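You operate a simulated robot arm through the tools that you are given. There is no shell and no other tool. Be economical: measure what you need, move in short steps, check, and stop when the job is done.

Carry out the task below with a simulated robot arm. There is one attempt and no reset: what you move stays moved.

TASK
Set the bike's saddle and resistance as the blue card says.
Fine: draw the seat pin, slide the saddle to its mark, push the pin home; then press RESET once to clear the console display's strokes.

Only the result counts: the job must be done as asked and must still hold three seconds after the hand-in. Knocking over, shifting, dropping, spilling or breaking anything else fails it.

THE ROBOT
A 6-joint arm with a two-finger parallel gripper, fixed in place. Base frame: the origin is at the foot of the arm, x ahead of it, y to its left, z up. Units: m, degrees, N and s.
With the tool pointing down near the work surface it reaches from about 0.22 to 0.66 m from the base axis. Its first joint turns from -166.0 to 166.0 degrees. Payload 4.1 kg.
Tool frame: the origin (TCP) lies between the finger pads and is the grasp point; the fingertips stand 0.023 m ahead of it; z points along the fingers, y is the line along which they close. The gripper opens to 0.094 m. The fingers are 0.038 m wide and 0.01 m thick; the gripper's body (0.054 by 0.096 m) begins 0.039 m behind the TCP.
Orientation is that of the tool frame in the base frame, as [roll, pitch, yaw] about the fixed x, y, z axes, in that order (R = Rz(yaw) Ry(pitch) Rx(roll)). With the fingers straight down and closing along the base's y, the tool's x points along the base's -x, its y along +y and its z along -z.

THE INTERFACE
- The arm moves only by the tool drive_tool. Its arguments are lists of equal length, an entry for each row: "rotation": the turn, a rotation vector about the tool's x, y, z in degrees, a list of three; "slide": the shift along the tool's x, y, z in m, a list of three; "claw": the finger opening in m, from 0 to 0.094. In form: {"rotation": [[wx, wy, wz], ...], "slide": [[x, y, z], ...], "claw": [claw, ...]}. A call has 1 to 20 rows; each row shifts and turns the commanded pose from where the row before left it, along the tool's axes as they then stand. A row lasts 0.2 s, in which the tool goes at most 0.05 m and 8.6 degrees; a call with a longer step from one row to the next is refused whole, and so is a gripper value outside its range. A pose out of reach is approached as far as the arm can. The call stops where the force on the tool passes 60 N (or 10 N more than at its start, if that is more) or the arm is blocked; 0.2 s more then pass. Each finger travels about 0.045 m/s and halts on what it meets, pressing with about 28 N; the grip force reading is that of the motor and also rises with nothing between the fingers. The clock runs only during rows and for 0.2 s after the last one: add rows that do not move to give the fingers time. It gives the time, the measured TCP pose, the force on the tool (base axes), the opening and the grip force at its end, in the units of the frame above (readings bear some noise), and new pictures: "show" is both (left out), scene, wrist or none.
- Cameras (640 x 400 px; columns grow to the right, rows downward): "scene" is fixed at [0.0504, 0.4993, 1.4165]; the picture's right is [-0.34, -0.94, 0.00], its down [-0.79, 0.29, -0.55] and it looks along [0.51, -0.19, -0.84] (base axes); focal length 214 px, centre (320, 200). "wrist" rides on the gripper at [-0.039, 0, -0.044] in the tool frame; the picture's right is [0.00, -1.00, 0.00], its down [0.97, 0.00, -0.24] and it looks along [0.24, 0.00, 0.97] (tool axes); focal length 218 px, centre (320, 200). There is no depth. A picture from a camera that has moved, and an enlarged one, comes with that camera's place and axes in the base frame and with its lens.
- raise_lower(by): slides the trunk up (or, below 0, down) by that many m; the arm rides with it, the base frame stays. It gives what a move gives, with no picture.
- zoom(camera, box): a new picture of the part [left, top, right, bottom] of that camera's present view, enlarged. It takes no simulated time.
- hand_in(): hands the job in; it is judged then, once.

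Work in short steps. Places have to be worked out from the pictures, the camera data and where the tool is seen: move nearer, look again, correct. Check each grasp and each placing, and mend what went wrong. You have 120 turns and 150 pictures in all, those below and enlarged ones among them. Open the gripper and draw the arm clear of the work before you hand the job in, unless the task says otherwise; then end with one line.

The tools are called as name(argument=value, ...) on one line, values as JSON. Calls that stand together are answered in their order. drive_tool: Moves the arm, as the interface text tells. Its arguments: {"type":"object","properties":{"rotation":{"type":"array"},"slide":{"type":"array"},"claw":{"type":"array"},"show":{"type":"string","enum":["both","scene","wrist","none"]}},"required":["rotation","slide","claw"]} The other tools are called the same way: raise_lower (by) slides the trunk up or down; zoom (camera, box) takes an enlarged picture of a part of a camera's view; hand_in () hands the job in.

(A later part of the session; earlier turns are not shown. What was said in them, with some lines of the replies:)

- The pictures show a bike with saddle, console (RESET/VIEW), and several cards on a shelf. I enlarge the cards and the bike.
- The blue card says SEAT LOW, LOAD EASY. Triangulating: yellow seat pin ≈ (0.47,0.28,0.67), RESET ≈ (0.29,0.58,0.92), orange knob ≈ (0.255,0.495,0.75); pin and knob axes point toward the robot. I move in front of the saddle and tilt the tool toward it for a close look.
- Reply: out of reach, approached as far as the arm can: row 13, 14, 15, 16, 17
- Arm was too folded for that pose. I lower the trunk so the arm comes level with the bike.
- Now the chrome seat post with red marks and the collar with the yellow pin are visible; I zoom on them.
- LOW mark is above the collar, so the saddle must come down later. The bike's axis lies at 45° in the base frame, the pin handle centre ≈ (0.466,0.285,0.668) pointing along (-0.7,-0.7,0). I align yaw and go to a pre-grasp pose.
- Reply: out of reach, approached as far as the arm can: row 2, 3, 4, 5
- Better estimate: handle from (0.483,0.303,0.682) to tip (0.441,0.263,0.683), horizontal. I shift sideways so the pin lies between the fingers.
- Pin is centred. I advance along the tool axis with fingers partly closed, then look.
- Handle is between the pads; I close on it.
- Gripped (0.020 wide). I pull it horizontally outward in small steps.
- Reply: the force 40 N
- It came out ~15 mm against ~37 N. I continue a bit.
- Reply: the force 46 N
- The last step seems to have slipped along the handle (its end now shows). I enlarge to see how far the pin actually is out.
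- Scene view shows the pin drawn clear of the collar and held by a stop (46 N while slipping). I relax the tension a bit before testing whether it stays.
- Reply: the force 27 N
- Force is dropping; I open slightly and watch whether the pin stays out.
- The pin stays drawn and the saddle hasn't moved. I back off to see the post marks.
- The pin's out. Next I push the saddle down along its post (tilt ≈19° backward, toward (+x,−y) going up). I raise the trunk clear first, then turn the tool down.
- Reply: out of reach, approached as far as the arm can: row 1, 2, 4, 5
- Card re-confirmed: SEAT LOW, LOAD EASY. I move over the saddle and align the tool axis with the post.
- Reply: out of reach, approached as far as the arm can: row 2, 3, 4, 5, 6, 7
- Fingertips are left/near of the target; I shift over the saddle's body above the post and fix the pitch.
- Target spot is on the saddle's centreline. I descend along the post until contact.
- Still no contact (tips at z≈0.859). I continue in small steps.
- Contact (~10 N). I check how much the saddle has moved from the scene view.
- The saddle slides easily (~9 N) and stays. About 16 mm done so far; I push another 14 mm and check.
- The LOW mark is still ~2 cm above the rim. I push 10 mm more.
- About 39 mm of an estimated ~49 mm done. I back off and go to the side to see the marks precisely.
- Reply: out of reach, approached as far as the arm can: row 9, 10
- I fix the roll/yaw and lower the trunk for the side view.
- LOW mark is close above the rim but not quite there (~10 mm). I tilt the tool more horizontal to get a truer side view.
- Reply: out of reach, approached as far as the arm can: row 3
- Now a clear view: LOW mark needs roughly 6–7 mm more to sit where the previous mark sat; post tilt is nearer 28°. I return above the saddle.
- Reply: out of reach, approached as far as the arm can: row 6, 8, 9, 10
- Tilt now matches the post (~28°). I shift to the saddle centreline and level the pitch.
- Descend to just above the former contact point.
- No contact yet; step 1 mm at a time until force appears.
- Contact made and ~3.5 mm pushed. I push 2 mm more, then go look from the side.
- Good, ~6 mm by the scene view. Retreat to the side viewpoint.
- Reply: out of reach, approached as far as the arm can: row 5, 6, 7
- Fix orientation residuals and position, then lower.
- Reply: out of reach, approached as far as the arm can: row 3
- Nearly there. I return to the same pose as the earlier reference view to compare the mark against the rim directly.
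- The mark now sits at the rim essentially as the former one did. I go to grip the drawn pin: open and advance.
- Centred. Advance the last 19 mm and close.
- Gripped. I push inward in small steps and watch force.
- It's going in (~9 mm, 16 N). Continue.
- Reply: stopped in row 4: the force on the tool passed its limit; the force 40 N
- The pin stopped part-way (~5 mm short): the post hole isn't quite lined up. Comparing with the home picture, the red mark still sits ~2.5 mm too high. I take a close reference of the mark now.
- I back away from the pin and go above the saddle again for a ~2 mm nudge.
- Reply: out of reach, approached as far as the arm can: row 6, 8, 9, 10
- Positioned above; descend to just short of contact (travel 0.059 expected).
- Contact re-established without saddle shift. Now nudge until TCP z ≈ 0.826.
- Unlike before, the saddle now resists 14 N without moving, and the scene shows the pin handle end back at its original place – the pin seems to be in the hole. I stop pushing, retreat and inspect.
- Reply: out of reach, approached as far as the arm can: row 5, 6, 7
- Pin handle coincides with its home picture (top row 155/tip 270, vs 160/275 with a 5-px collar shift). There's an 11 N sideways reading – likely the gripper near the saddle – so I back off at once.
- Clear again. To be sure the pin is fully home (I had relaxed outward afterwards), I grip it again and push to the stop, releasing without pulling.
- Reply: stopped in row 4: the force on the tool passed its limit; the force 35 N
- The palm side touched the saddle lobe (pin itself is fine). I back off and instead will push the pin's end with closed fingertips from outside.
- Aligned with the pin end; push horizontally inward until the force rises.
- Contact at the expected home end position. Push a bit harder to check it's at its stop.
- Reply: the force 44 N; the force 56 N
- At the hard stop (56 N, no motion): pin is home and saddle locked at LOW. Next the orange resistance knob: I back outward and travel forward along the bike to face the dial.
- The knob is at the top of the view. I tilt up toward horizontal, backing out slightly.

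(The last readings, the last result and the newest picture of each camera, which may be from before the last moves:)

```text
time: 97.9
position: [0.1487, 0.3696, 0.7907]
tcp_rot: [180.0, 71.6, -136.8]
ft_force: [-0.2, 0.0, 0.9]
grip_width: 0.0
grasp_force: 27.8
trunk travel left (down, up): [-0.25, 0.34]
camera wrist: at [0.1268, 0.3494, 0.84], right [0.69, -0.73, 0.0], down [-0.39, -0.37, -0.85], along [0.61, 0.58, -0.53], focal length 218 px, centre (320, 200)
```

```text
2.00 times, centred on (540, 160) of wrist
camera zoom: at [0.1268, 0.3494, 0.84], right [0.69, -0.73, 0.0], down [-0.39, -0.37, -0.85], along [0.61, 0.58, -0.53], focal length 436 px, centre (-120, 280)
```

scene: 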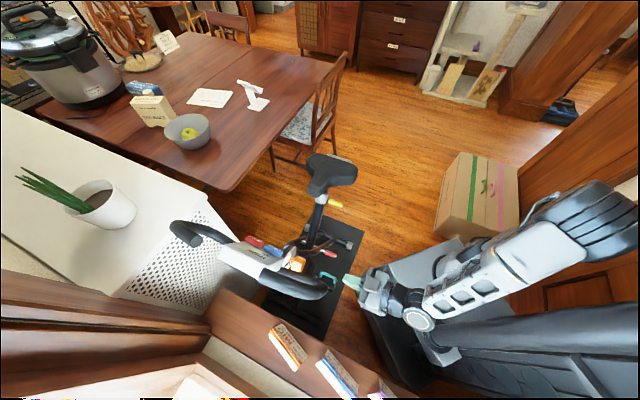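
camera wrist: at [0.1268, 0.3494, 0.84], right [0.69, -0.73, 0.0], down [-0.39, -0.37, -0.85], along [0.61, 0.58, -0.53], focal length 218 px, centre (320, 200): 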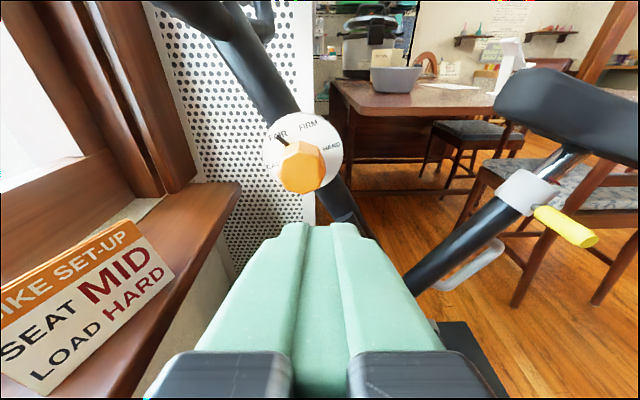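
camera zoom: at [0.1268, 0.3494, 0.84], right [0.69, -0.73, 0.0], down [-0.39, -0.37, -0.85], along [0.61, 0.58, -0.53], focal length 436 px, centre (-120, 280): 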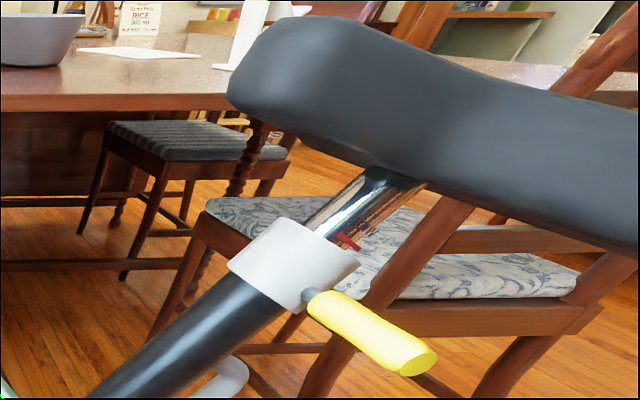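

The pointer reads FAIR; EASY is about 60° counter-clockwise. The saddle's LOW mark sits at the collar. I level the tool and come to knob height to determine its axis.

drive_tool(rotation=[[0, -8, 0], [0, -8, 0], [0, 0, 0]], slide=[[0.02, 0, 0], [0.025, 0, 0], [0, 0, 0]], claw=[0.03, 0.06, 0.09], show="wrist")

zoom(camera="wrist", box=[230, 60, 370, 200])

```text
time: 98.7
position: [0.1395, 0.3683, 0.7472]
tcp_rot: [178.8, 87.6, -137.6]
ft_force: [0.4, -1.0, -0.5]
grip_width: 0.0666
grasp_force: 0.0
out of reach, approached as far as the arm can: row 1
trunk travel left (down, up): [-0.25, 0.34]
camera wrist: at [0.1085, 0.3393, 0.7864], right [0.69, -0.73, 0.0], down [-0.2, -0.19, -0.96], along [0.7, 0.66, -0.28], focal length 218 px, centre (320, 200)
```

wrist: 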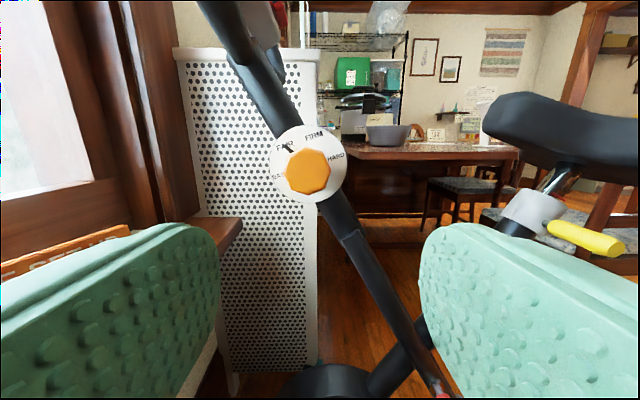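

```text
2.86 times, centred on (300, 130) of wrist
camera zoom: at [0.1085, 0.3393, 0.7864], right [0.69, -0.73, 0.0], down [-0.2, -0.19, -0.96], along [0.7, 0.66, -0.28], focal length 624 px, centre (377, 400)
```

zoom: 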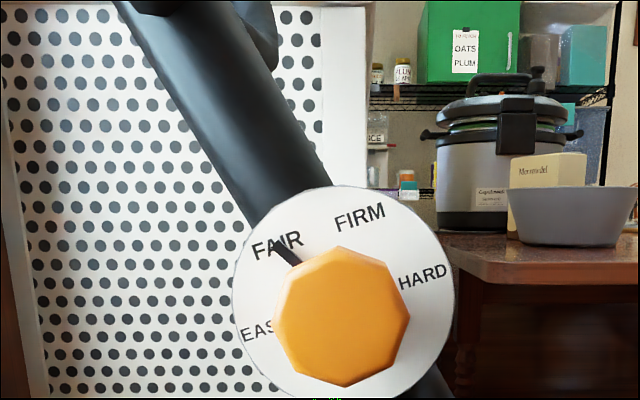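

Dial is close to vertical and the knob axis is near-horizontal: knob front ≈ (0.258,0.4985,0.753). I align, pre-roll +22.5° to close on flats, and approach half way.

drive_tool(rotation=[[0, -2.3, 0], [0, 0, 0], [0, 0, 7.5], [0, 0, 7.5], [0, 0, 7.5], [0, 0, 0]], slide=[[-0.006, 0.0132, 0], [0, 0, 0.04], [0, 0, 0.02], [0, 0, 0.02], [0, 0, 0.01], [0, 0, 0]], claw=[0.08, 0.08, 0.08, 0.08, 0.08, 0.08])

```text
time: 100.1
position: [0.1957, 0.4405, 0.7524]
tcp_rot: [90.6, 67.4, 134.1]
ft_force: [-0.7, -0.3, 0.4]
grip_width: 0.0803
grasp_force: 0.0
trunk travel left (down, up): [-0.25, 0.34]
camera wrist: at [0.1745, 0.3989, 0.7879], right [0.63, -0.67, -0.38], down [-0.43, 0.1, -0.9], along [0.64, 0.73, -0.23], focal length 218 px, centre (320, 200)
```

scene: 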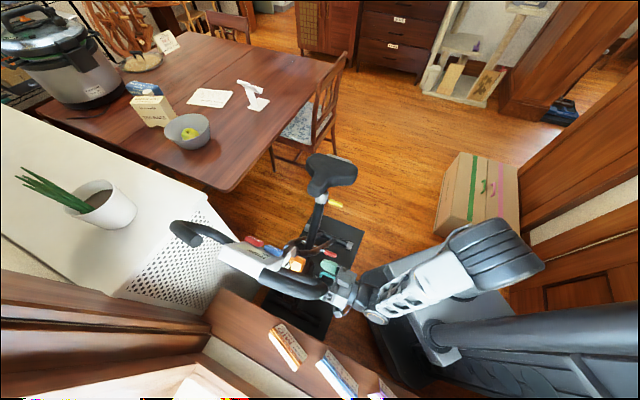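
wrist: 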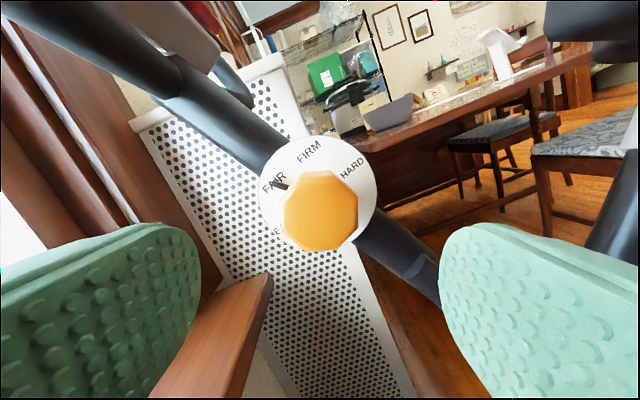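

Perfectly lined up with the knob. Advance 83 mm.

drive_tool(rotation=[[0, 0, 0], [0, 0, 0], [0, 0, 0], [0, 0, 0], [0, 0, 0]], slide=[[0, 0, 0.025], [0, 0, 0.025], [0, 0, 0.02], [0, 0, 0.013], [0, 0, 0]], claw=[0.08, 0.08, 0.08, 0.08, 0.08], show="wrist")

```text
time: 101.3
position: [0.2574, 0.498, 0.7516]
tcp_rot: [90.6, 67.4, 134.0]
ft_force: [-0.2, 0.1, 0.3]
grip_width: 0.08
grasp_force: 0.0
trunk travel left (down, up): [-0.25, 0.34]
camera wrist: at [0.235, 0.4557, 0.787], right [0.63, -0.67, -0.38], down [-0.43, 0.1, -0.9], along [0.64, 0.73, -0.23], focal length 218 px, centre (320, 200)
```

wrist: 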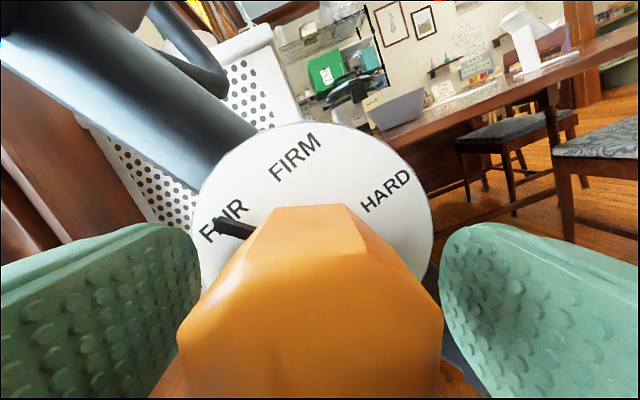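

Knob is between the fingers and clear of the disc. Close.

drive_tool(rotation=[[0, 0, 0], [0, 0, 0], [0, 0, 0], [0, 0, 0], [0, 0, 0]], slide=[[0, 0, 0], [0, 0, 0], [0, 0, 0], [0, 0, 0], [0, 0, 0]], claw=[0.06, 0.045, 0.03, 0.03, 0.03], show="wrist")

```text
time: 102.5
position: [0.2558, 0.4982, 0.7532]
tcp_rot: [90.3, 67.5, 133.8]
ft_force: [-1.8, 10.3, 4.7]
grip_width: 0.0437
grasp_force: 44.7
trunk travel left (down, up): [-0.25, 0.34]
camera wrist: at [0.2341, 0.4565, 0.7875], right [0.64, -0.67, -0.38], down [-0.43, 0.1, -0.9], along [0.64, 0.74, -0.22], focal length 218 px, centre (320, 200)
```

wrist: 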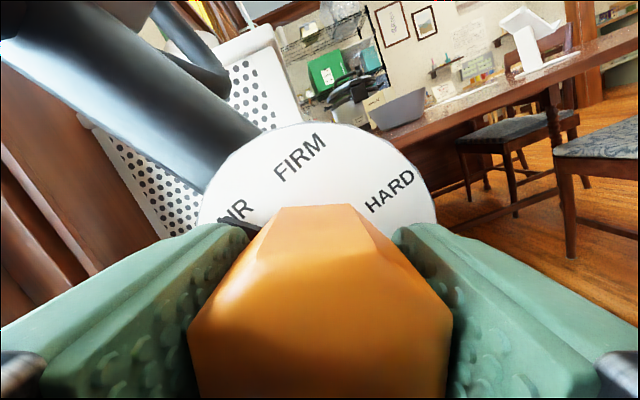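

Gripped on flats (44 mm). Rotate counter-clockwise (−z) 24° first and check.

drive_tool(rotation=[[0, 0, -6], [0, 0, -6], [0, 0, -6], [0, 0, -6], [0, 0, 0]], slide=[[0, 0, 0], [0, 0, 0], [0, 0, 0], [0, 0, 0], [0, 0, 0]], claw=[0.03, 0.03, 0.03, 0.03, 0.03], show="wrist")

```text
time: 103.7
position: [0.2564, 0.4965, 0.7516]
tcp_rot: [-97.9, 88.4, -54.5]
ft_force: [-1.5, 2.3, 3.0]
grip_width: 0.0434
grasp_force: 44.5
trunk travel left (down, up): [-0.25, 0.34]
camera wrist: at [0.2238, 0.4673, 0.7903], right [0.69, -0.73, 0.03], down [-0.16, -0.19, -0.97], along [0.71, 0.66, -0.24], focal length 218 px, centre (320, 200)
```

wrist: 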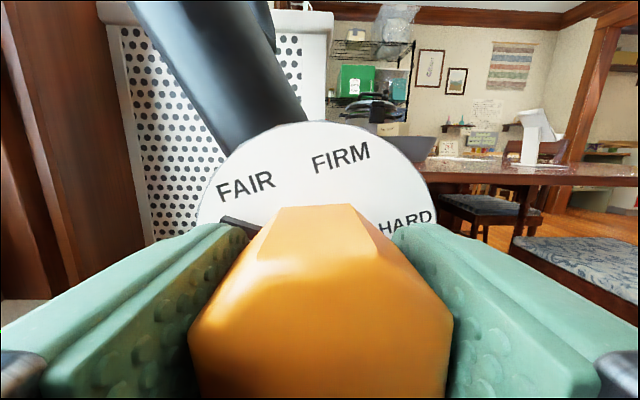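

Knob turns with the gripper, pointer leaving FAIR. Continue another 36°.

drive_tool(rotation=[[0, 0, -6], [0, 0, -6], [0, 0, -6], [0, 0, -6], [0, 0, -6], [0, 0, -6], [0, 0, 0]], slide=[[0, 0, 0], [0, 0, 0], [0, 0, 0], [0, 0, 0], [0, 0, 0], [0, 0, 0], [0, 0, 0]], claw=[0.03, 0.03, 0.03, 0.03, 0.03, 0.03, 0.03], show="wrist")

```text
time: 105.3
position: [0.2572, 0.4964, 0.7526]
tcp_rot: [-90.3, 52.6, -47.1]
ft_force: [14.4, -12.5, 7.2]
grip_width: 0.0435
grasp_force: 45.7
trunk travel left (down, up): [-0.25, 0.34]
camera wrist: at [0.2094, 0.4825, 0.7829], right [0.55, -0.58, 0.61], down [0.23, -0.6, -0.77], along [0.81, 0.56, -0.19], focal length 218 px, centre (320, 200)
```

wrist: 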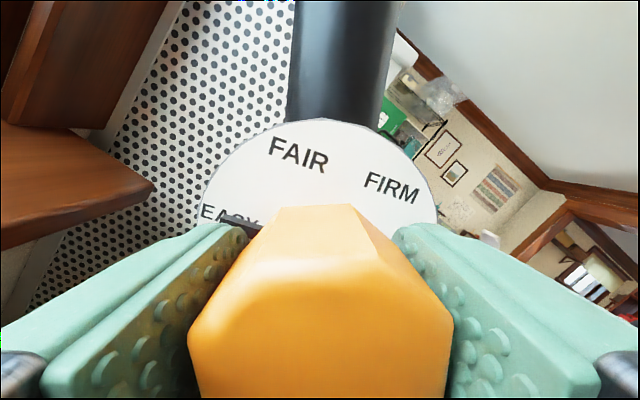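

The pointer now overlays EASY; I enlarge to check the alignment.

zoom(camera="wrist", box=[190, 110, 330, 240])

```text
3.08 times, centred on (260, 175) of wrist
camera zoom: at [0.2094, 0.4825, 0.7829], right [0.55, -0.58, 0.61], down [0.23, -0.6, -0.77], along [0.81, 0.56, -0.19], focal length 672 px, centre (505, 277)
```

zoom: 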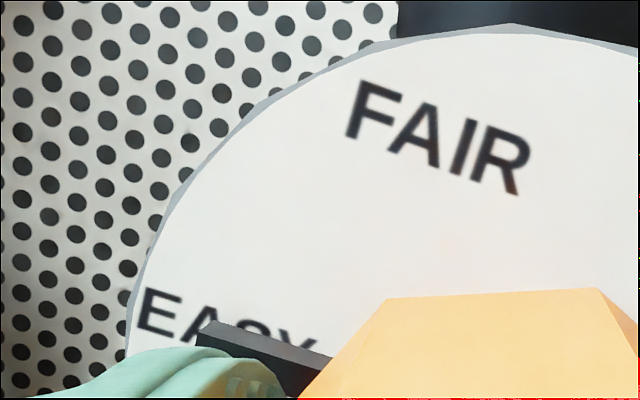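

Looks on EASY. I open gently and back off to view the dial.

drive_tool(rotation=[[0, 0, 0], [0, 0, 0], [0, 0, 0], [0, 0, 0], [0, 0, 0], [0, 0, 0], [0, 0, 0]], slide=[[0, 0, 0], [0, 0, 0], [0, 0, -0.015], [0, 0, -0.025], [0, 0, -0.03], [0, 0, -0.03], [0, 0, 0]], claw=[0.06, 0.08, 0.08, 0.08, 0.08, 0.08, 0.08], show="wrist")

zoom(camera="wrist", box=[250, 120, 390, 260])

```text
time: 106.9
position: [0.1835, 0.4293, 0.7529]
tcp_rot: [-90.3, 52.6, -46.9]
ft_force: [-0.5, -0.6, 0.4]
grip_width: 0.08
grasp_force: 0.0
trunk travel left (down, up): [-0.25, 0.34]
camera wrist: at [0.1345, 0.4158, 0.7825], right [0.55, -0.57, 0.61], down [0.23, -0.6, -0.77], along [0.81, 0.56, -0.19], focal length 218 px, centre (320, 200)
```

wrist: 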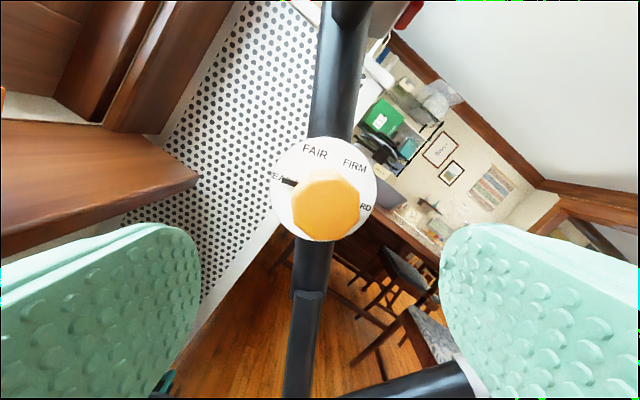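

```text
2.86 times, centred on (320, 190) of wrist
camera zoom: at [0.1345, 0.4158, 0.7825], right [0.55, -0.57, 0.61], down [0.23, -0.6, -0.77], along [0.81, 0.56, -0.19], focal length 624 px, centre (320, 229)
```

zoom: 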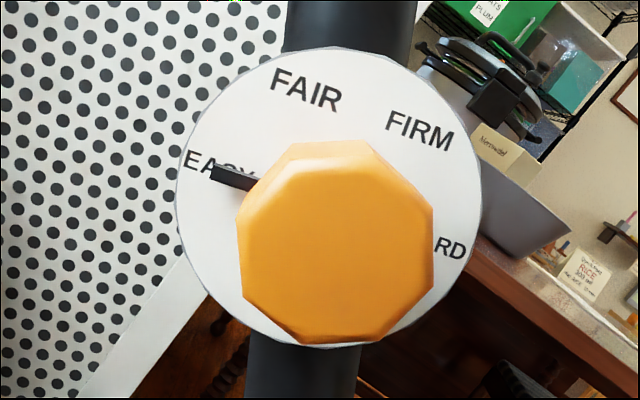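

Pointer tip lies across the middle of EASY (turned exactly 60°, as FAIR was centred before). Dial done. Now I roll back, move toward the rear clear of the handlebar, and pitch down before going up for RESET.

drive_tool(rotation=[[0, 0, 7.5], [0, 0, 7.5], [0, 0, 7.5], [0, 0, 7.5], [0, 0, 7.5], [0, 0, 0], [0, 0, 0], [0, 0, 0], [0, 0, 0], [0, 8, 0], [0, 8, 0], [0, 8, 0], [0, 8, 0], [0, 8, 0], [0, 8, 0], [0, 0, 0]], slide=[[0, 0, -0.015], [0, 0, -0.015], [0, 0, 0], [0, 0, 0], [0, 0, 0], [0, -0.04, 0], [0, -0.04, 0], [0, -0.04, 0], [0, -0.03, 0], [0, 0, 0], [0, 0, 0], [0, 0, 0], [0, 0, 0], [0, 0, 0], [0, 0, 0], [0, 0, 0]], claw=[0.06, 0.04, 0.02, 0, 0, 0, 0, 0, 0, 0, 0, 0, 0, 0, 0, 0], show="scene")

```text
time: 110.3
position: [0.2792, 0.3536, 0.735]
tcp_rot: [179.9, 41.7, -136.6]
ft_force: [-0.3, -0.2, 0.2]
grip_width: 0.0001
grasp_force: 28.3
out of reach, approached as far as the arm can: row 7, 8, 9, 10
trunk travel left (down, up): [-0.25, 0.34]
```

scene: 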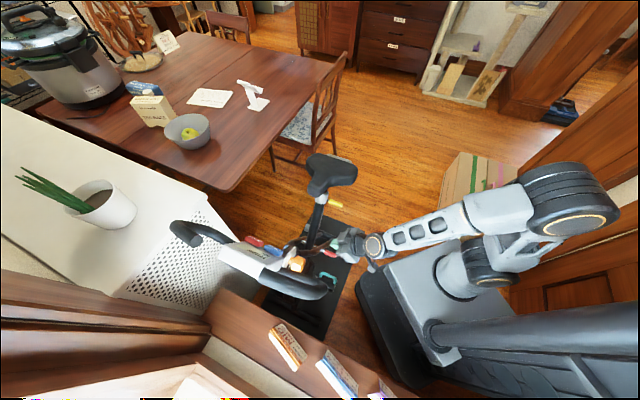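

Clear of everything above; raise the trunk.

raise_lower(by=0.3)

drive_tool(rotation=[[0, 0, 0]], slide=[[0, 0, 0]], claw=[0])

```text
time: 113.3
position: [0.2774, 0.3532, 1.0361]
tcp_rot: [180.0, 41.8, -136.7]
ft_force: [0.0, 0.6, -0.2]
grip_width: 0.0
grasp_force: 27.9
trunk travel left (down, up): [-0.55, 0.04]
```

```text
time: 113.7
position: [0.2778, 0.3526, 1.0359]
tcp_rot: [179.9, 41.7, -136.6]
ft_force: [-0.6, 1.1, 0.1]
grip_width: 0.0
grasp_force: 28.1
trunk travel left (down, up): [-0.55, 0.04]
camera wrist: at [0.2782, 0.3522, 1.0928], right [0.69, -0.73, 0.0], down [-0.64, -0.61, -0.47], along [0.34, 0.32, -0.88], focal length 218 px, centre (320, 200)
```

scene: 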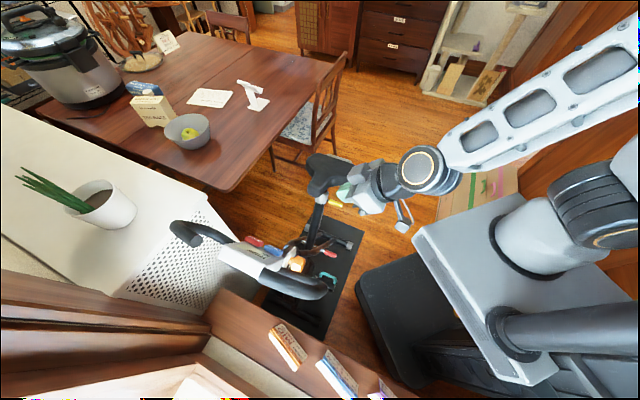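
wrist: 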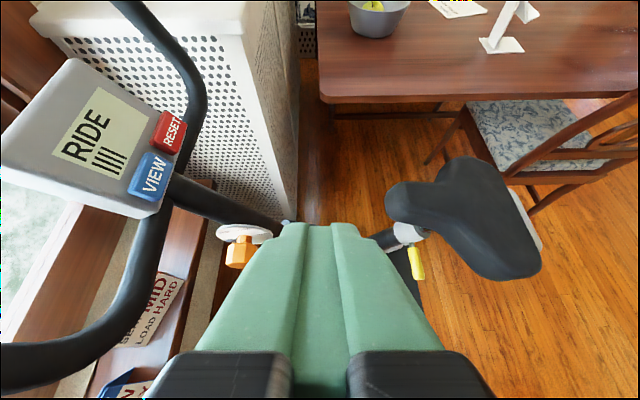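

Console is well visible: RESET ≈ (0.292,0.585,0.923), VIEW ≈ (0.253,0.547,0.923). Zoom on the buttons for size and tilt.

zoom(camera="wrist", box=[0, 50, 220, 230])

zoom(camera="scene", box=[200, 210, 320, 300])

```text
2.22 times, centred on (110, 140) of wrist
camera zoom: at [0.2782, 0.3522, 1.0928], right [0.69, -0.73, 0.0], down [-0.64, -0.61, -0.47], along [0.34, 0.32, -0.88], focal length 485 px, centre (787, 333)
```

zoom: 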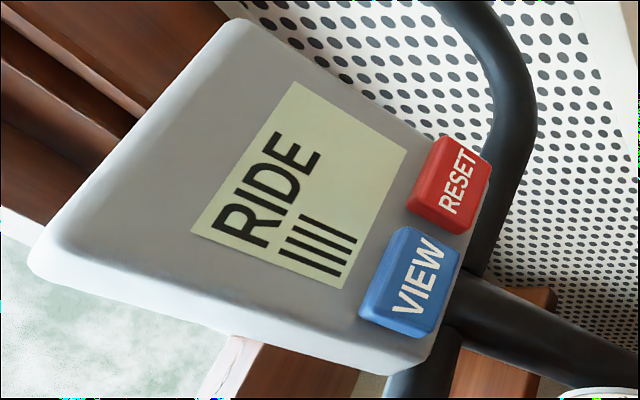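

```text
4.44 times, centred on (260, 255) of scene
camera zoom: at [0.0504, 0.4993, 1.4165], right [-0.34, -0.94, 0.0], down [-0.79, 0.29, -0.55], along [0.51, -0.19, -0.84], focal length 953 px, centre (587, -44)
```

zoom: 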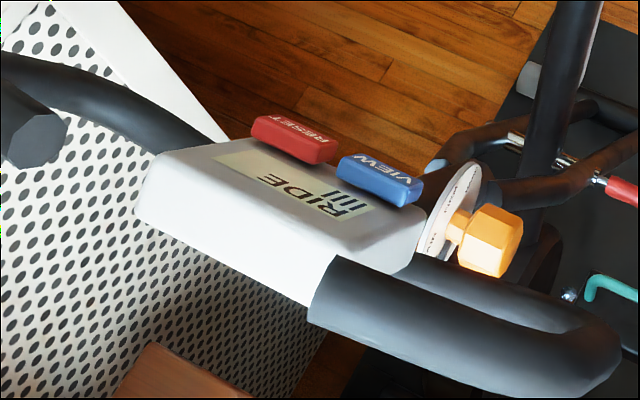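

Console face slopes ~45° toward the rider; RESET ≈ (0.291,0.580,0.926), press direction ≈ (−0.5,0.5,−0.7). I move rearward-above the console and yaw the tool to face it.

drive_tool(rotation=[[0, 0, 0], [0, 0, 0], [0, 0, 0], [0, 0, 0], [-5.65, 0, -6.34], [-5.65, 0, -6.34], [-5.65, 0, -6.34], [-5.65, 0, -6.34], [-5.65, 0, -6.34], [-5.65, 0, -6.34], [-5.65, 0, -6.34], [-5.65, 0, -6.34], [0, 0, 0]], slide=[[-0.0255, 0.0142, 0.018], [-0.0255, 0.0142, 0.018], [-0.0255, 0.0142, 0.018], [-0.0255, 0.0142, 0.018], [0, 0, 0], [0, 0, 0], [0, 0, 0], [0, 0, 0], [0, 0, 0], [0, 0, 0], [0, 0, 0], [0, 0, 0], [0, 0, 0]], claw=[0, 0, 0, 0, 0, 0, 0, 0, 0, 0, 0, 0, 0])

```text
time: 116.5
position: [0.3294, 0.4778, 1.0482]
tcp_rot: [-179.8, 41.7, -68.5]
ft_force: [0.0, -0.2, -0.1]
grip_width: 0.0
grasp_force: 28.4
out of reach, approached as far as the arm can: row 6, 7
trunk travel left (down, up): [-0.55, 0.04]
camera wrist: at [0.3295, 0.4786, 1.1068], right [0.93, 0.37, 0.0], down [0.32, -0.82, -0.47], along [-0.17, 0.43, -0.88], focal length 218 px, centre (320, 200)
```

scene: 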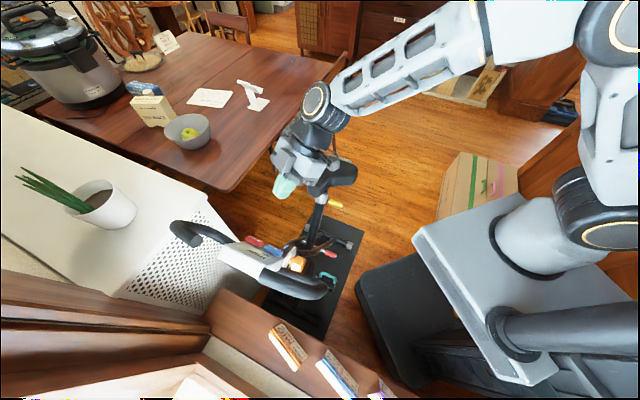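
wrist: 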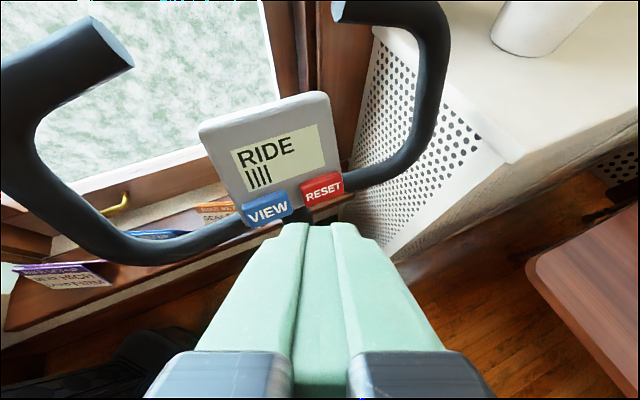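

RESET lies right on the tool axis (consistent at (0.292,0.580,0.926)). Advance 75 mm and check.

drive_tool(rotation=[[0, 0, 0], [0, 0, 0], [0, 0, 0], [0, 0, 0]], slide=[[0, -0.003, 0.025], [0, 0, 0.025], [0, 0, 0.025], [0, 0, 0]], claw=[0, 0, 0, 0], show="wrist")

```text
time: 117.5
position: [0.3146, 0.5268, 0.9919]
tcp_rot: [-179.9, 41.6, -68.6]
ft_force: [-0.2, 0.7, -0.1]
grip_width: 0.0001
grasp_force: 27.8
trunk travel left (down, up): [-0.55, 0.04]
camera wrist: at [0.314, 0.5263, 1.0504], right [0.93, 0.36, 0.0], down [0.32, -0.82, -0.47], along [-0.17, 0.43, -0.88], focal length 218 px, centre (320, 200)
```

wrist: 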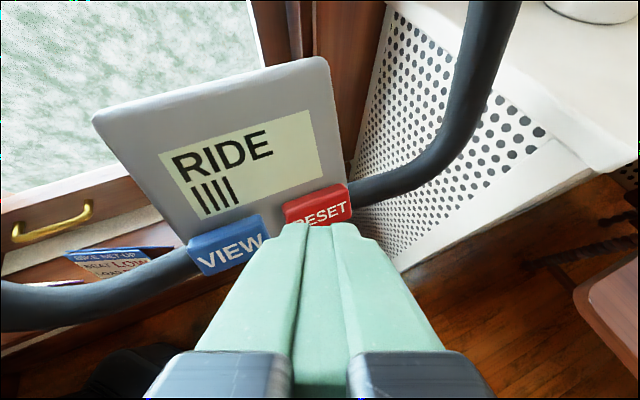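

On target. Advance 55 mm to just above the button.

drive_tool(rotation=[[0, 0, 0], [0, 0, 0], [0, 0, 0], [0, 0, 0]], slide=[[0, -0.001, 0.025], [0, 0, 0.02], [0, 0, 0.01], [0, 0, 0]], claw=[0, 0, 0, 0])

```text
time: 118.5
position: [0.3024, 0.5622, 0.9523]
tcp_rot: [180.0, 41.7, -68.6]
ft_force: [0.4, -0.3, 0.0]
grip_width: 0.0
grasp_force: 28.1
trunk travel left (down, up): [-0.55, 0.04]
camera wrist: at [0.3017, 0.5608, 1.0101], right [0.93, 0.36, 0.0], down [0.32, -0.82, -0.47], along [-0.17, 0.44, -0.88], focal length 218 px, centre (320, 200)
```

scene: 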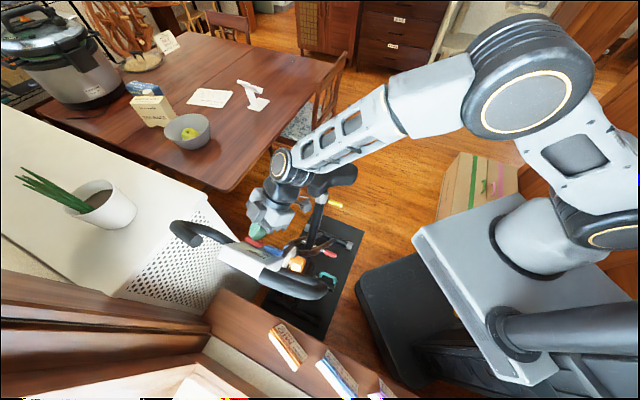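
wrist: 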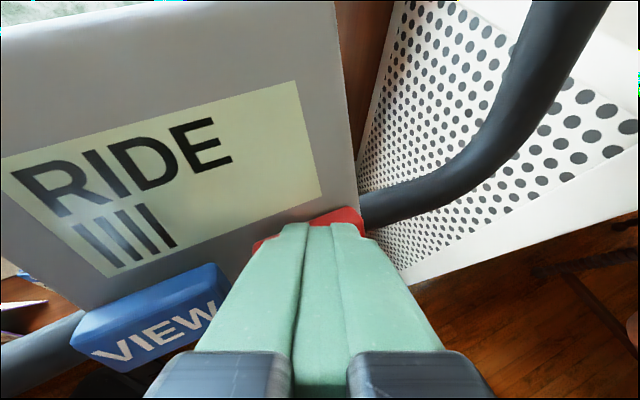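

Centred on RESET. Press slowly in small steps.

drive_tool(rotation=[[0, 0, 0], [0, 0, 0], [0, 0, 0]], slide=[[0, 0, 0.003], [0, 0, 0.003], [0, 0, 0]], claw=[0, 0, 0], show="none")

drive_tool(rotation=[[0, 0, 0], [0, 0, 0], [0, 0, 0]], slide=[[0, 0, 0.002], [0, 0, 0.002], [0, 0, 0]], claw=[0, 0, 0], show="wrist")

```text
time: 119.3
position: [0.3008, 0.565, 0.9482]
tcp_rot: [-179.9, 41.8, -68.6]
ft_force: [-0.2, -1.9, 3.6]
grip_width: 0.0
grasp_force: 28.1
trunk travel left (down, up): [-0.55, 0.04]
```

```text
time: 120.1
position: [0.3006, 0.5662, 0.9473]
tcp_rot: [-179.8, 41.9, -68.6]
ft_force: [4.6, -6.1, 11.5]
grip_width: 0.0003
grasp_force: 27.4
trunk travel left (down, up): [-0.55, 0.04]
camera wrist: at [0.3005, 0.5656, 1.0038], right [0.93, 0.36, 0.0], down [0.32, -0.82, -0.47], along [-0.17, 0.44, -0.88], focal length 218 px, centre (320, 200)
```

wrist: 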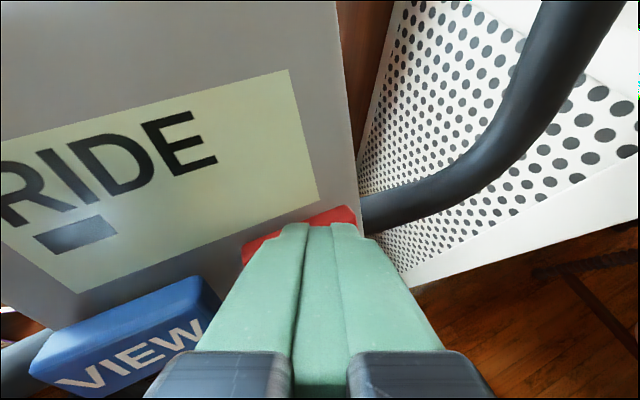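

The strokes are gone (a dash shows). I retract straight back at once.

drive_tool(rotation=[[0, 0, 0], [0, 0, 0], [0, 0, 0], [0, 0, 0]], slide=[[0, 0, -0.03], [0, 0, -0.035], [0, 0, -0.04], [0, 0, 0]], claw=[0, 0, 0, 0])

zoom(camera="scene", box=[200, 140, 380, 300])

```text
time: 121.1
position: [0.324, 0.5025, 1.0221]
tcp_rot: [180.0, 41.7, -68.6]
ft_force: [-0.6, -0.4, 0.3]
grip_width: 0.0
grasp_force: 27.7
trunk travel left (down, up): [-0.55, 0.04]
camera wrist: at [0.3241, 0.5017, 1.0808], right [0.93, 0.36, 0.0], down [0.32, -0.82, -0.47], along [-0.17, 0.43, -0.88], focal length 218 px, centre (320, 200)
```

scene: 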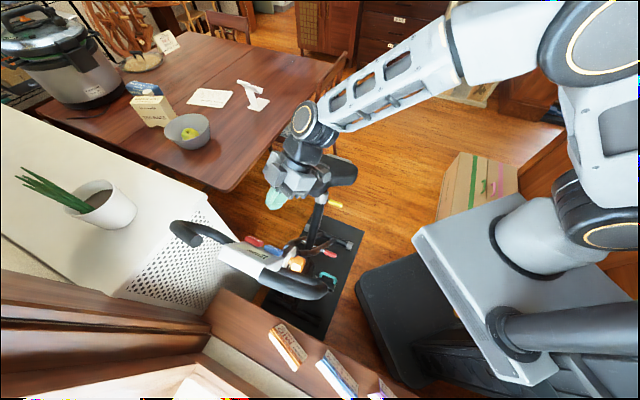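
wrist: 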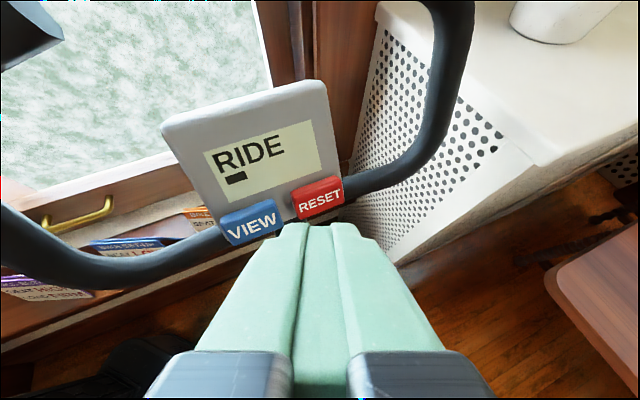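

```text
2.50 times, centred on (290, 220) of scene
camera zoom: at [0.0504, 0.4993, 1.4165], right [-0.34, -0.94, 0.0], down [-0.79, 0.29, -0.55], along [0.51, -0.19, -0.84], focal length 536 px, centre (395, 150)
```

zoom: 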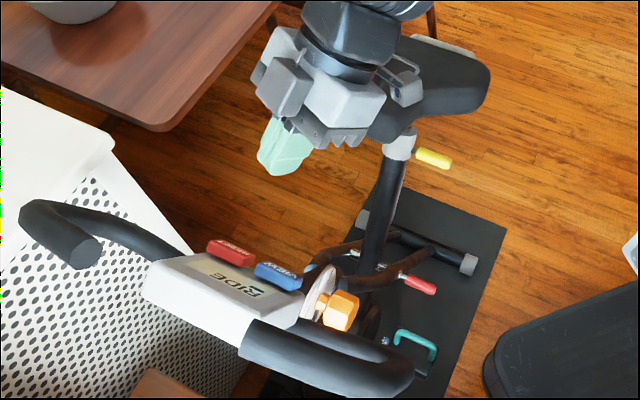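

RESET cleared the strokes; saddle, pin and knob are as set. I open the gripper and draw the arm further clear.

drive_tool(rotation=[[0, 0, 0], [0, 0, 0], [0, 0, 0], [0, 0, 0], [0, 0, 0]], slide=[[0, 0, -0.03], [0, 0, -0.03], [-0.02, 0, -0.02], [-0.02, 0, -0.02], [0, 0, 0]], claw=[0.03, 0.06, 0.09, 0.09, 0.09])

zoom(camera="wrist", box=[180, 80, 380, 240])

```text
time: 122.3
position: [0.3386, 0.4688, 1.1255]
tcp_rot: [-180.0, 41.7, -68.6]
ft_force: [0.7, 0.4, 0.0]
grip_width: 0.0901
grasp_force: 0.1
trunk travel left (down, up): [-0.55, 0.04]
camera wrist: at [0.3381, 0.4675, 1.1828], right [0.93, 0.36, 0.0], down [0.32, -0.82, -0.47], along [-0.17, 0.43, -0.88], focal length 218 px, centre (320, 200)
```

scene: 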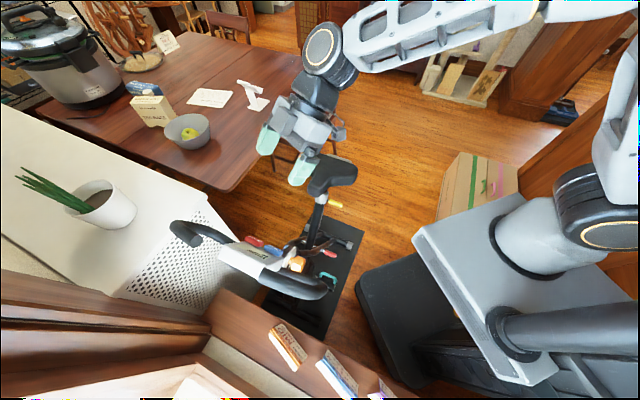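
wrist: 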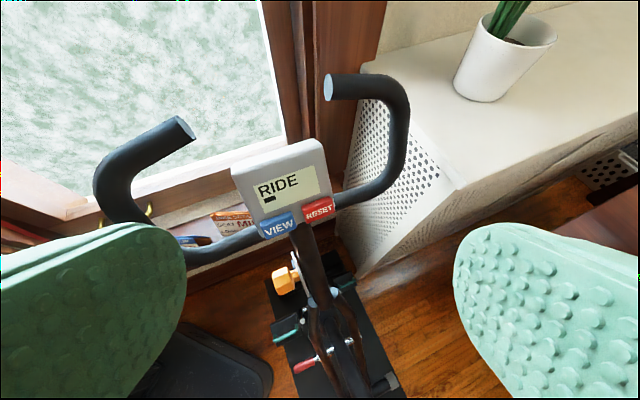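

```text
2.50 times, centred on (280, 160) of wrist
camera zoom: at [0.3381, 0.4675, 1.1828], right [0.93, 0.36, 0.0], down [0.32, -0.82, -0.47], along [-0.17, 0.43, -0.88], focal length 546 px, centre (420, 300)
```

zoom: 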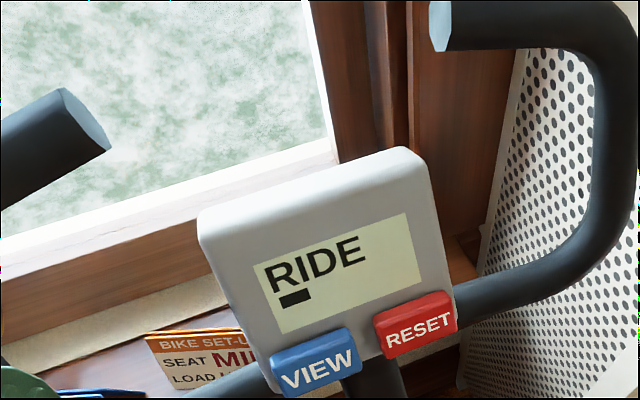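

The display shows a single dash in place of the strokes, RESET was pressed once, the arm is clear and the gripper open. I hand in.

hand_in()

```text
The job is handed in.
```

I set the bike to the blue card (SEAT LOW, LOAD EASY) and handed the job in: the saddle is down at LOW with the pin pushed home to its stop, and the dial is turned from FAIR to EASY. RESET was pressed once; the four strokes are gone and a single dash shows, which I took as the cleared state. The gripper touched the saddle while I was working on the pin (once at about 35 N); I saw nothing shift.
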